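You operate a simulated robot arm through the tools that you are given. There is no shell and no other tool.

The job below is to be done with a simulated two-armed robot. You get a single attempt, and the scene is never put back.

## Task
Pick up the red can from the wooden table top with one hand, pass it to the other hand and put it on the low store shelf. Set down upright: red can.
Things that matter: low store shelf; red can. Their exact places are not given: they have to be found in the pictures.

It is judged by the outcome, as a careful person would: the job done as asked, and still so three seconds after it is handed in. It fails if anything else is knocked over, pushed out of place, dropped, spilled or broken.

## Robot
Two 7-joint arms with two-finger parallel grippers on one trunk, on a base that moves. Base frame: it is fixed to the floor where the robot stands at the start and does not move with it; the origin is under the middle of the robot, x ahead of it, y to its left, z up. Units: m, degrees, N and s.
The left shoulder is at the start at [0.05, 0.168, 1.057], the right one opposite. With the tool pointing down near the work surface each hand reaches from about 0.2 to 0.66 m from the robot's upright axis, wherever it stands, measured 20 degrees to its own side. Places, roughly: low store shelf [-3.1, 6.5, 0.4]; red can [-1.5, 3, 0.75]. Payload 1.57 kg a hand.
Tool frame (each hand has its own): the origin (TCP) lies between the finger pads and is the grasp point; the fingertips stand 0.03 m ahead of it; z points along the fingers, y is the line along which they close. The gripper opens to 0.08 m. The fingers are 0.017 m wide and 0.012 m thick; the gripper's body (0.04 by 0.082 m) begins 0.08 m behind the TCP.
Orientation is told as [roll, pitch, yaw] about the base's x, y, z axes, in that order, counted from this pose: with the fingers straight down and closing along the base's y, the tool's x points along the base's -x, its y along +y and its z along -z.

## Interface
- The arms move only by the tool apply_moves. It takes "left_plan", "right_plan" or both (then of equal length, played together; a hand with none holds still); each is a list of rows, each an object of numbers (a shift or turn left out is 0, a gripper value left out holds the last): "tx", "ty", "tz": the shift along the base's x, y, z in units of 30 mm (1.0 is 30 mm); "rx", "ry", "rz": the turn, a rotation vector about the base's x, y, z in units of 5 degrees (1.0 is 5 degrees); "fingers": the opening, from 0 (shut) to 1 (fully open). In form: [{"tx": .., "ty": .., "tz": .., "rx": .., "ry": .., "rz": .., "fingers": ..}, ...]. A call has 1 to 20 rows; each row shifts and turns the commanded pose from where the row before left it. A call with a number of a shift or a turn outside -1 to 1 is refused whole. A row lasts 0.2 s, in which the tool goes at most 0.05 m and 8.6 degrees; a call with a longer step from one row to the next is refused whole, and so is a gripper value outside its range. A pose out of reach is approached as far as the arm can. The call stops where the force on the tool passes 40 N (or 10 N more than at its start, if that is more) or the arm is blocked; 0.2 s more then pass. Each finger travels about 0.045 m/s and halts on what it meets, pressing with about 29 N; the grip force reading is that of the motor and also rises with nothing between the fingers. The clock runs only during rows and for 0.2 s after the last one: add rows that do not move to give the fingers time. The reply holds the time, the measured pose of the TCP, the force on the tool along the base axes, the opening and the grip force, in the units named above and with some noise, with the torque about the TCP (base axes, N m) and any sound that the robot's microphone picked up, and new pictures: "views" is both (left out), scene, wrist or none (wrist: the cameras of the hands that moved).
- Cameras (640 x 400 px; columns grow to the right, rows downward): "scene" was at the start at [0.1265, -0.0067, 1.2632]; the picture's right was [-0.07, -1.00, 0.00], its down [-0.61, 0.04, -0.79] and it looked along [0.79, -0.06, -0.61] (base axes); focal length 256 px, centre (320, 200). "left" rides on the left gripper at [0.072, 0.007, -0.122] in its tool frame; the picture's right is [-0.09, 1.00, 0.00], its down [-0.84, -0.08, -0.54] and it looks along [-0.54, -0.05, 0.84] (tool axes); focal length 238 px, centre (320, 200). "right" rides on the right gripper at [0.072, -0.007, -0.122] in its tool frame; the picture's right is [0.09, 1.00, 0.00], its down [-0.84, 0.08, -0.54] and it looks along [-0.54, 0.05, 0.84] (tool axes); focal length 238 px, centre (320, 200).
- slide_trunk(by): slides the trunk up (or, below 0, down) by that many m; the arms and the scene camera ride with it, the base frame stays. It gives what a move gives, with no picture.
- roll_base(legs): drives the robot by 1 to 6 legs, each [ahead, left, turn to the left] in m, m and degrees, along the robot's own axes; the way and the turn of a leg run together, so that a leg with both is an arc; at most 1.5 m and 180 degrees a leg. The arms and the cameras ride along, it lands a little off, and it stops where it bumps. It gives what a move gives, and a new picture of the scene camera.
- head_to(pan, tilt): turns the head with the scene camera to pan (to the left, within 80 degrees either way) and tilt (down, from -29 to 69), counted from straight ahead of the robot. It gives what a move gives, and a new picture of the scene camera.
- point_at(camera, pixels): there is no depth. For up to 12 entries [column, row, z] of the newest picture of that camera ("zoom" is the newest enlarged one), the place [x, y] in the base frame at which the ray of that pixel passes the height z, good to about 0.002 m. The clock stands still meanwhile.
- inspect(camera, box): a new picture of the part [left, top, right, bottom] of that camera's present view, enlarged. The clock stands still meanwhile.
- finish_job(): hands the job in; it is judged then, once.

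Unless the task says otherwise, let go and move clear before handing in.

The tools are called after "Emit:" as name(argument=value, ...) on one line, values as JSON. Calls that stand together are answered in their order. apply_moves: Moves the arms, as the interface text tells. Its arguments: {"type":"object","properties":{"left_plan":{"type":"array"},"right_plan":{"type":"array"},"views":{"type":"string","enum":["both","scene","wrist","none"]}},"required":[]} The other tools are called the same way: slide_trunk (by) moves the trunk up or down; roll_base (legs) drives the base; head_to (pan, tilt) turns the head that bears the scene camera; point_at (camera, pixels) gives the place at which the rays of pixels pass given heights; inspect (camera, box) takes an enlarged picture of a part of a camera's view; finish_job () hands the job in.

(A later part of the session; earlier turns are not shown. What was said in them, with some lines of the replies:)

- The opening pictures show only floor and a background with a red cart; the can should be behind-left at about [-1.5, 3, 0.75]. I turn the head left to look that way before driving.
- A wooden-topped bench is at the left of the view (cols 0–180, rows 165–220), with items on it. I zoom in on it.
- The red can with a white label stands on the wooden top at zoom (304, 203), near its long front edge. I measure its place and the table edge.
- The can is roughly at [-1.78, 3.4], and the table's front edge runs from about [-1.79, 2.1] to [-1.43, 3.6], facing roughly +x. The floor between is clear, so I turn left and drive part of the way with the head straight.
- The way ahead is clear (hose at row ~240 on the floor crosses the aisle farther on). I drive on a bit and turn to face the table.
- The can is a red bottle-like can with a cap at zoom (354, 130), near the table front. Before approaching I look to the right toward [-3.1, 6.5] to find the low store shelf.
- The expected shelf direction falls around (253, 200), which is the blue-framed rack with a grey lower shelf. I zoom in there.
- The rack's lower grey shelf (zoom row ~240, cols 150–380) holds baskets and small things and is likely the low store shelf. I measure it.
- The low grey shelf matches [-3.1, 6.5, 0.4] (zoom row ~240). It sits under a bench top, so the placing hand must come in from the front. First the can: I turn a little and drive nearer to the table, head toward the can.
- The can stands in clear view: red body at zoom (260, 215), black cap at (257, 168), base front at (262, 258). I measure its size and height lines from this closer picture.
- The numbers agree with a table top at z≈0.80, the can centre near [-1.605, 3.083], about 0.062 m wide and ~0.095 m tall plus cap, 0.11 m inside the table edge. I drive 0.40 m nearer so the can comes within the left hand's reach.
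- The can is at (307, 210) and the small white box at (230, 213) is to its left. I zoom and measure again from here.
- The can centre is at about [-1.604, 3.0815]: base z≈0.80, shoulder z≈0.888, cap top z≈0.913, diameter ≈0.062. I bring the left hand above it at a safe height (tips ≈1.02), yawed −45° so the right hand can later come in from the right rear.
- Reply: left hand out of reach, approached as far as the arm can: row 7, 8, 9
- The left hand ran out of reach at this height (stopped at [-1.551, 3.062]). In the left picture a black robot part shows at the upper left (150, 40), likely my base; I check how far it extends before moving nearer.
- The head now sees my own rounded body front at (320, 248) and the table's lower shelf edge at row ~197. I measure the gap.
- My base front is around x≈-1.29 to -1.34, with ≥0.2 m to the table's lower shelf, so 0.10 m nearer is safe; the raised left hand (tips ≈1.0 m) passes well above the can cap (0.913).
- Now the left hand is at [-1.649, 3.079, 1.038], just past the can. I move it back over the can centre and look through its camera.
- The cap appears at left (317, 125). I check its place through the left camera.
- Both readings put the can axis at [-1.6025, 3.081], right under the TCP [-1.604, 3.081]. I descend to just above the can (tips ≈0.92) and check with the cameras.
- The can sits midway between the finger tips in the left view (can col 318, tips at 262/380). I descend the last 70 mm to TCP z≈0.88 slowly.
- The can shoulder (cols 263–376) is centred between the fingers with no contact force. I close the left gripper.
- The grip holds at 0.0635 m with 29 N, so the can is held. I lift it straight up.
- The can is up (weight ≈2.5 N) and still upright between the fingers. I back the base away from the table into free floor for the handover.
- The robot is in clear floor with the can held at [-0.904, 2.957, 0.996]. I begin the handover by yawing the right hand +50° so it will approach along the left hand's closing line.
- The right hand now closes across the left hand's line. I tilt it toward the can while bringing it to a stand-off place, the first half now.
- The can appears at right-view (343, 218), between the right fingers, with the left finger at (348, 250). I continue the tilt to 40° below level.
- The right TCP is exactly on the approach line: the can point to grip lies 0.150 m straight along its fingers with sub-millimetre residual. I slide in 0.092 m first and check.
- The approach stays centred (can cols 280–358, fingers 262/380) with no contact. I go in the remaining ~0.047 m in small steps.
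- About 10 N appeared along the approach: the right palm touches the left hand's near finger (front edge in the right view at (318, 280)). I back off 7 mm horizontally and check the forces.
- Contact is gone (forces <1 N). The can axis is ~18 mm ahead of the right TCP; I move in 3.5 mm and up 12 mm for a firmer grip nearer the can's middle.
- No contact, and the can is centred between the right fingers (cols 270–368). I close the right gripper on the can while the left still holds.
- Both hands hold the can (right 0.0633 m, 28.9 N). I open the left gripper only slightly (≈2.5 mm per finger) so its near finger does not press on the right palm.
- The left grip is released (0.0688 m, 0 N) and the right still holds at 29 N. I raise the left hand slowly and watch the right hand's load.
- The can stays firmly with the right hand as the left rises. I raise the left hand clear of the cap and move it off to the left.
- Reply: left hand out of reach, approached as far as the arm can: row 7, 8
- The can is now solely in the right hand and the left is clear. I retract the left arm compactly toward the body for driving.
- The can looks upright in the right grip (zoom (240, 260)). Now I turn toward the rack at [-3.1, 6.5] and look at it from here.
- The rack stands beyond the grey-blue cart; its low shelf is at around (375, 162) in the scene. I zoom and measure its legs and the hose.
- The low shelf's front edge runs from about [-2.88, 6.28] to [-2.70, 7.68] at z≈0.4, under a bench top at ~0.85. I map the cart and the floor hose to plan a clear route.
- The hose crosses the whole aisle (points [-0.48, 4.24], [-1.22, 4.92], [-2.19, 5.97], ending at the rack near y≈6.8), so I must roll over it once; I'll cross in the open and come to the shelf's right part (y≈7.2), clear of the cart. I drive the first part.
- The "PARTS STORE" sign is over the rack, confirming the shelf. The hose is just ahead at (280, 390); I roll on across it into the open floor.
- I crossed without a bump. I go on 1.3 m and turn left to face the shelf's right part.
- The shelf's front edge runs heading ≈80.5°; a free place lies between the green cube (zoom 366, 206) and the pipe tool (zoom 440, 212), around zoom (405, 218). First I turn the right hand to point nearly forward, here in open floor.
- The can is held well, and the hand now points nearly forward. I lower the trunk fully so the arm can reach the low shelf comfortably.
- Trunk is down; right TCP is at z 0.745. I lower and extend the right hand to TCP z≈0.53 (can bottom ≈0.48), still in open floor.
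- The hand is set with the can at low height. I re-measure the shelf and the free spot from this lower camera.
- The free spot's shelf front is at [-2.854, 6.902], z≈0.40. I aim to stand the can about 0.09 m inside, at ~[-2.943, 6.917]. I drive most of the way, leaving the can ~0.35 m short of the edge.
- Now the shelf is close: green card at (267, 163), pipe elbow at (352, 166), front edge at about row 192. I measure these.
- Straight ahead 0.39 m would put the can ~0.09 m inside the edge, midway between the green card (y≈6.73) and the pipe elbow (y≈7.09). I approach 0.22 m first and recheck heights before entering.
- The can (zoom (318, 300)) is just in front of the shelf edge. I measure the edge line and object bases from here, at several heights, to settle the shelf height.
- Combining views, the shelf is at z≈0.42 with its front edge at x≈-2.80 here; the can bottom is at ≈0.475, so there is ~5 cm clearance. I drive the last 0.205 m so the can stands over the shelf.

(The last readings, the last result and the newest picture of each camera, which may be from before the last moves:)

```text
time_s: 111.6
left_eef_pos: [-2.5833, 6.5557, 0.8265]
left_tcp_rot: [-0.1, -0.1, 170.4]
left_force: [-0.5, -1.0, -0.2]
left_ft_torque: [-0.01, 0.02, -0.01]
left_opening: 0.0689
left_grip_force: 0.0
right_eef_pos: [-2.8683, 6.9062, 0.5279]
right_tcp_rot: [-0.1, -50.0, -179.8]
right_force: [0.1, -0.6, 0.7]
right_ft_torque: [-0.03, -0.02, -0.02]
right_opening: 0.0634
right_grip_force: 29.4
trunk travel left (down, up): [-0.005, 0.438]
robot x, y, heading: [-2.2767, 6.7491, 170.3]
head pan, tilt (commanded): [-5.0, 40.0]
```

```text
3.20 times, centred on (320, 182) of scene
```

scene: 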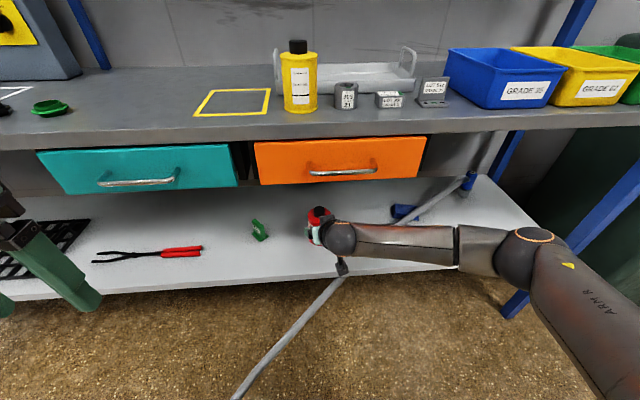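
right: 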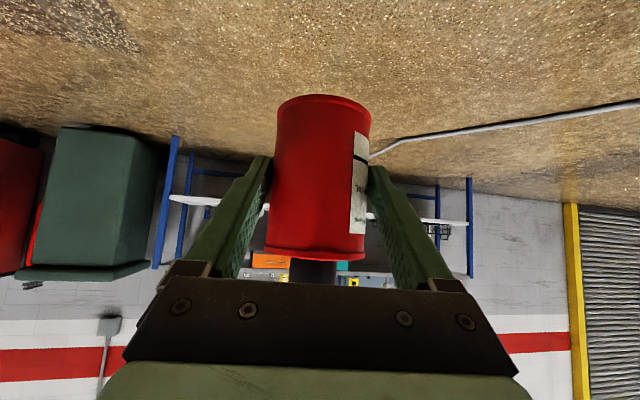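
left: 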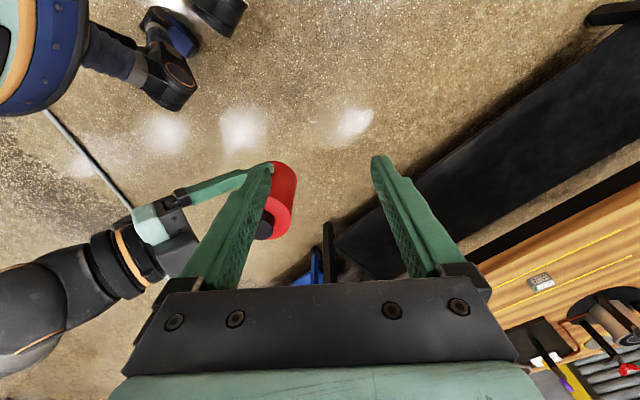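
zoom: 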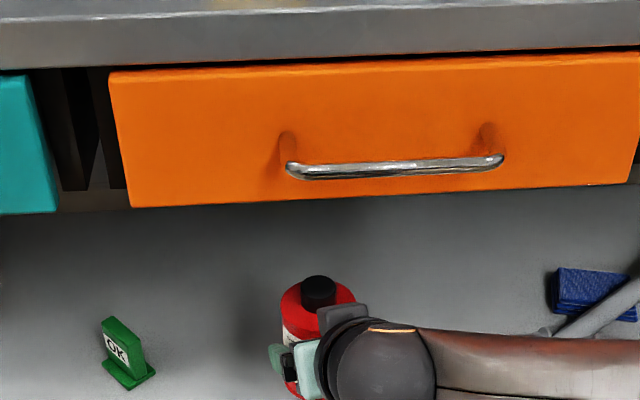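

The can hangs over the shelf at about [-2.882, 6.906] with nothing touched. I lower it 39 mm, then feel for the shelf in small steps.

Emit:
apply_moves(right_plan=[{"tz": -0.4}, {"tz": -0.4}, {"tz": -0.3}, {"tz": -0.2}, {}, {}], views="both")

```text
time_s: 113.0
left_eef_pos: [-2.583, 6.5559, 0.8268]
left_tcp_rot: [0.0, 0.0, 170.4]
left_force: [-0.1, -0.5, -0.5]
left_ft_torque: [-0.03, -0.01, 0.01]
left_opening: 0.0688
left_grip_force: 0.1
right_eef_pos: [-2.8672, 6.9062, 0.4897]
right_tcp_rot: [0.0, -50.0, -179.9]
right_force: [-0.4, -0.5, -1.0]
right_ft_torque: [0.01, -0.06, 0.0]
right_opening: 0.0633
right_grip_force: 28.7
trunk travel left (down, up): [-0.005, 0.438]
robot x, y, heading: [-2.2771, 6.7484, 170.2]
head pan, tilt (commanded): [-5.0, 40.0]
```

scene: 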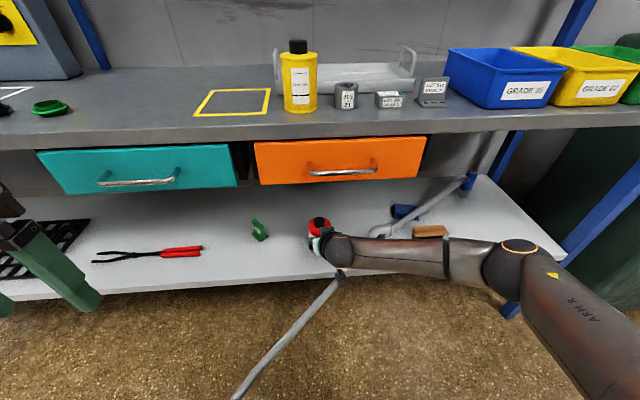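
right: 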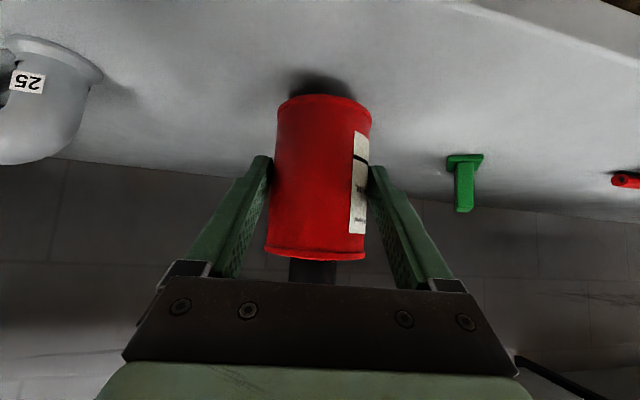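

The right view shows the can just over the shelf with its shadow at (320, 85), the green card and pipe elbow well apart. I lower in small steps, watching the vertical force.

Emit:
apply_moves(right_plan=[{"tz": -0.15}, {"tz": -0.15}, {}, {}], views="wrist")

```text
time_s: 114.0
left_eef_pos: [-2.5832, 6.5556, 0.8261]
left_tcp_rot: [0.1, -0.1, 170.4]
left_force: [0.1, 0.3, 0.4]
left_ft_torque: [0.03, -0.07, -0.02]
left_opening: 0.0689
left_grip_force: 0.0
right_eef_pos: [-2.8667, 6.906, 0.4784]
right_tcp_rot: [0.0, -50.0, -179.8]
right_force: [0.5, -0.5, -0.5]
right_ft_torque: [-0.03, -0.05, 0.01]
right_opening: 0.0633
right_grip_force: 28.7
trunk travel left (down, up): [-0.005, 0.438]
robot x, y, heading: [-2.2736, 6.7484, 170.4]
head pan, tilt (commanded): [-5.0, 40.0]
```

right: 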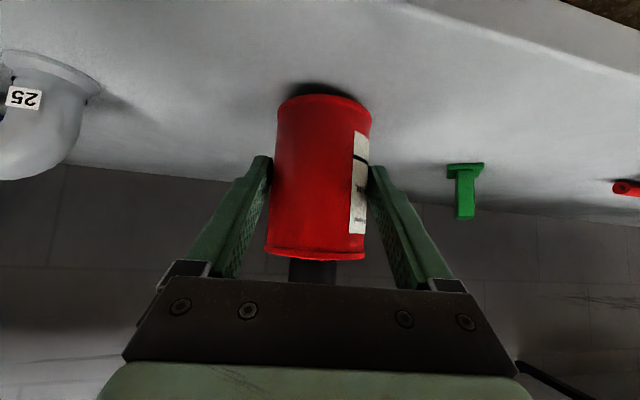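

No contact yet at z 0.478; the shadow is closing on the can's bottom rim (row 93). I go on in 3 mm steps.

Emit:
apply_moves(right_plan=[{"tz": -0.1}, {}, {"tz": -0.08}, {}, {}], views="wrist")

```text
time_s: 115.2
left_eef_pos: [-2.5846, 6.5564, 0.8256]
left_tcp_rot: [0.0, -0.1, 170.3]
left_force: [-0.4, 0.3, -0.7]
left_ft_torque: [0.0, -0.03, 0.0]
left_opening: 0.0689
left_grip_force: 0.0
right_eef_pos: [-2.8674, 6.9067, 0.4744]
right_tcp_rot: [-0.1, -50.0, -179.8]
right_force: [-0.6, -0.7, 0.1]
right_ft_torque: [-0.01, -0.1, 0.03]
right_opening: 0.0634
right_grip_force: 28.5
trunk travel left (down, up): [-0.005, 0.438]
robot x, y, heading: [-2.274, 6.751, 170.4]
head pan, tilt (commanded): [-5.0, 40.0]
```

right: 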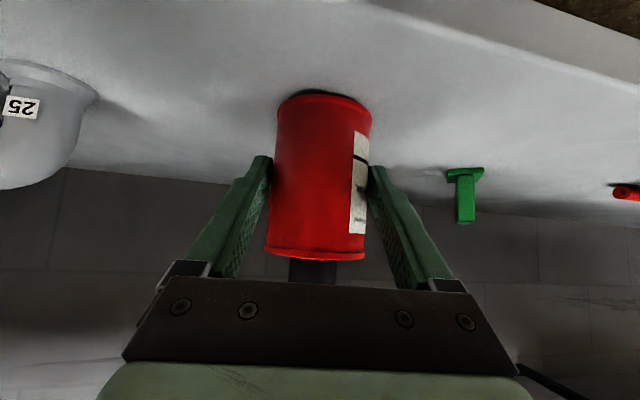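

The dark gap at the rim (row 92) is only a sliver now and the force is still near zero. I continue in 2 mm steps.

Emit:
apply_moves(right_plan=[{"tz": -0.07}, {}, {"tz": -0.07}, {}, {}], views="wrist")

```text
time_s: 116.4
left_eef_pos: [-2.5831, 6.5566, 0.8273]
left_tcp_rot: [0.0, -0.1, 170.5]
left_force: [0.4, 0.6, -1.0]
left_ft_torque: [-0.03, 0.02, 0.0]
left_opening: 0.0689
left_grip_force: 0.0
right_eef_pos: [-2.8694, 6.907, 0.4724]
right_tcp_rot: [-0.1, -50.2, -179.7]
right_force: [1.9, 1.2, 10.2]
right_ft_torque: [0.28, -0.26, 0.01]
right_opening: 0.0635
right_grip_force: 29.2
trunk travel left (down, up): [-0.005, 0.438]
robot x, y, heading: [-2.2744, 6.7523, 169.8]
head pan, tilt (commanded): [-5.0, 40.0]
```

right: 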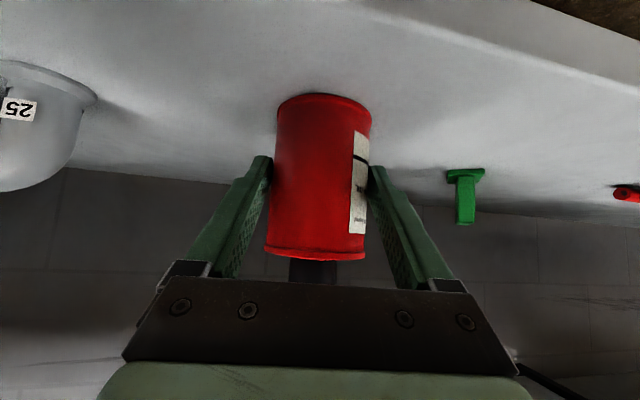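

The vertical force rose to 10 N: the can stands on the shelf (TCP z 0.472). I ease off slightly and open the right fingers gently.

Emit:
apply_moves(right_plan=[{"tz": 0.06}, {}, {"fingers": 0.82}, {"fingers": 0.86}, {"fingers": 0.93}, {"fingers": 1}, {}, {}], views="both")

```text
time_s: 118.2
left_eef_pos: [-2.5838, 6.5562, 0.8259]
left_tcp_rot: [0.0, 0.0, 170.4]
left_force: [0.8, -0.7, -0.3]
left_ft_torque: [-0.05, 0.0, 0.05]
left_opening: 0.0688
left_grip_force: 0.0
right_eef_pos: [-2.8684, 6.9053, 0.4725]
right_tcp_rot: [-0.1, -50.0, -179.8]
right_force: [0.4, 0.3, 0.4]
right_ft_torque: [-0.01, -0.02, 0.04]
right_opening: 0.0799
right_grip_force: 0.0
trunk travel left (down, up): [-0.005, 0.438]
robot x, y, heading: [-2.2762, 6.7522, 170.2]
head pan, tilt (commanded): [-5.0, 40.0]
```

scene: 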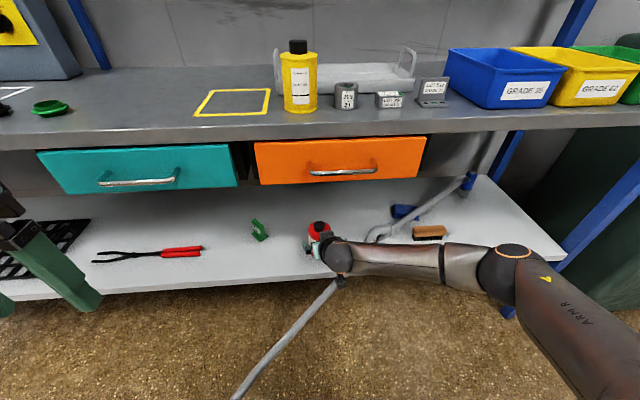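
right: 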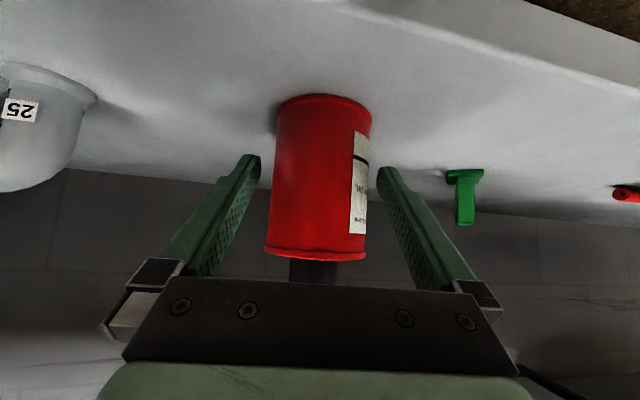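

The can stands by itself with clear gaps to both fingers (tips at cols 262/380, can 265–372). I pull the hand straight back along its pointing direction.

Emit:
apply_moves(right_plan=[{"tx": 0.3, "ty": 0.001}, {"tx": 0.5, "ty": 0.002}, {"tx": 0.7, "ty": 0.002}, {"tx": 0.8, "ty": 0.003}, {"tx": 0.8, "ty": 0.003}, {"tx": 0.8, "ty": 0.003}, {}, {}], views="both")

```text
time_s: 120.0
left_eef_pos: [-2.5835, 6.5571, 0.8268]
left_tcp_rot: [0.0, -0.1, 170.4]
left_force: [0.0, -0.2, 0.3]
left_ft_torque: [-0.03, 0.0, 0.01]
left_opening: 0.0686
left_grip_force: 0.0
right_eef_pos: [-2.7549, 6.9034, 0.4738]
right_tcp_rot: [-0.6, -49.4, -179.7]
right_force: [-0.1, -0.4, -0.1]
right_ft_torque: [0.03, -0.02, 0.02]
right_opening: 0.0803
right_grip_force: 0.1
right hand out of reach, approached as far as the arm can: row 6
trunk travel left (down, up): [-0.005, 0.438]
robot x, y, heading: [-2.2779, 6.753, 170.0]
head pan, tilt (commanded): [-5.0, 40.0]
```

scene: 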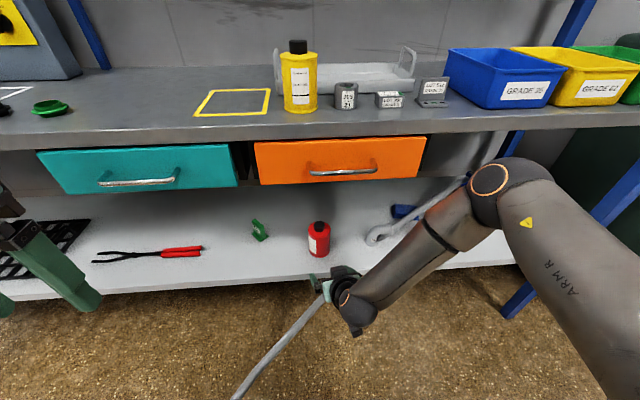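
right: 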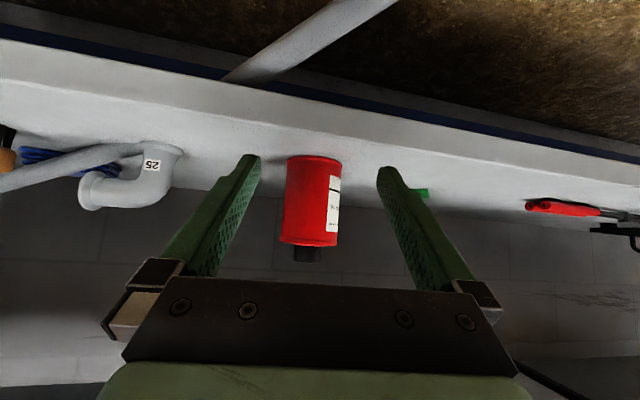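

The red can stands upright on the low shelf at (318, 238), free of the hand. I back the base straight away from the rack.

Emit:
roll_base(legs=[[-0.5, 0, 0]])

Emit:
inspect(camera="scene", box=[200, 100, 440, 250])

```text
time_s: 123.0
left_eef_pos: [-2.0878, 6.4707, 0.827]
left_tcp_rot: [0.0, 0.0, 170.6]
left_force: [0.0, 0.3, 0.5]
left_ft_torque: [0.03, 0.01, -0.01]
left_opening: 0.0689
left_grip_force: 0.2
right_eef_pos: [-2.2604, 6.8172, 0.4741]
right_tcp_rot: [-0.5, -49.3, -179.6]
right_force: [0.5, 0.5, -0.1]
right_ft_torque: [-0.01, 0.0, -0.01]
right_opening: 0.0801
right_grip_force: 0.1
trunk travel left (down, up): [-0.005, 0.438]
robot x, y, heading: [-1.7807, 6.6631, 170.5]
head pan, tilt (commanded): [-5.0, 40.0]
```

scene: 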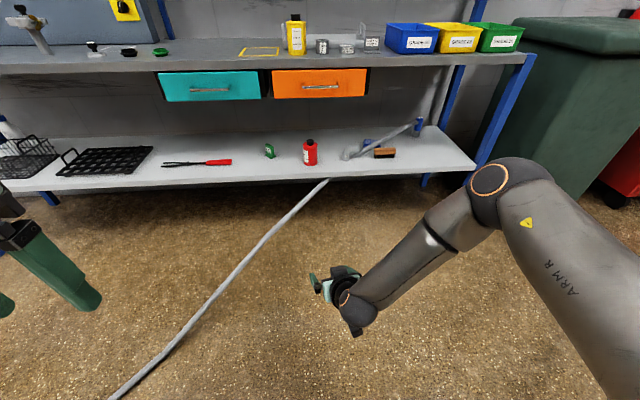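

```text
2.67 times, centred on (320, 175) of scene
```

zoom: 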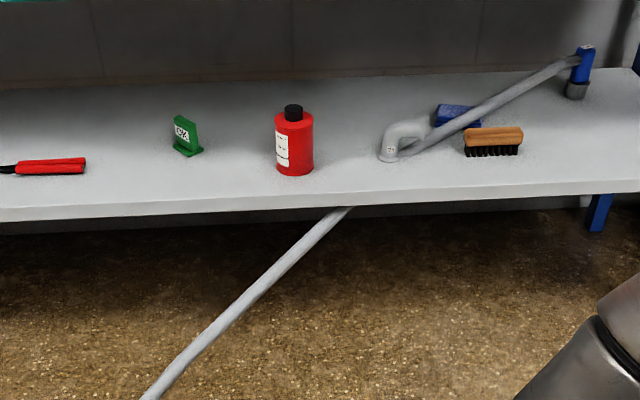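

The zoom shows the red can upright on the low shelf at (294, 140), with the green card, pipe, brush and red tool undisturbed and both hands well clear. I hand the job in.

Emit:
finish_job()

```text
The job is handed in.
```

The red can is now standing upright on the low store shelf, and I've handed the job in. The left hand picked it up from the wooden table, and the right hand took it over and placed it.

- **Placement:** the can is about 9 cm in from the shelf's front edge, in the gap between the green "OK" card and the pipe elbow. The last picture shows it upright and clear of both hands, with the other things on the shelf where they were.
- **Hose on the floor:** a hose runs across the whole aisle between the table and the shelf, so I had to drive over it once. The robot did not bump, and in the later pictures the hose showed no sign of having moved.
- **Brief contact during the handover:** the right hand's palm touched the left hand's finger at about 10 N. I backed off and adjusted before closing the grip. Both grips stayed firm and the can did not slip.
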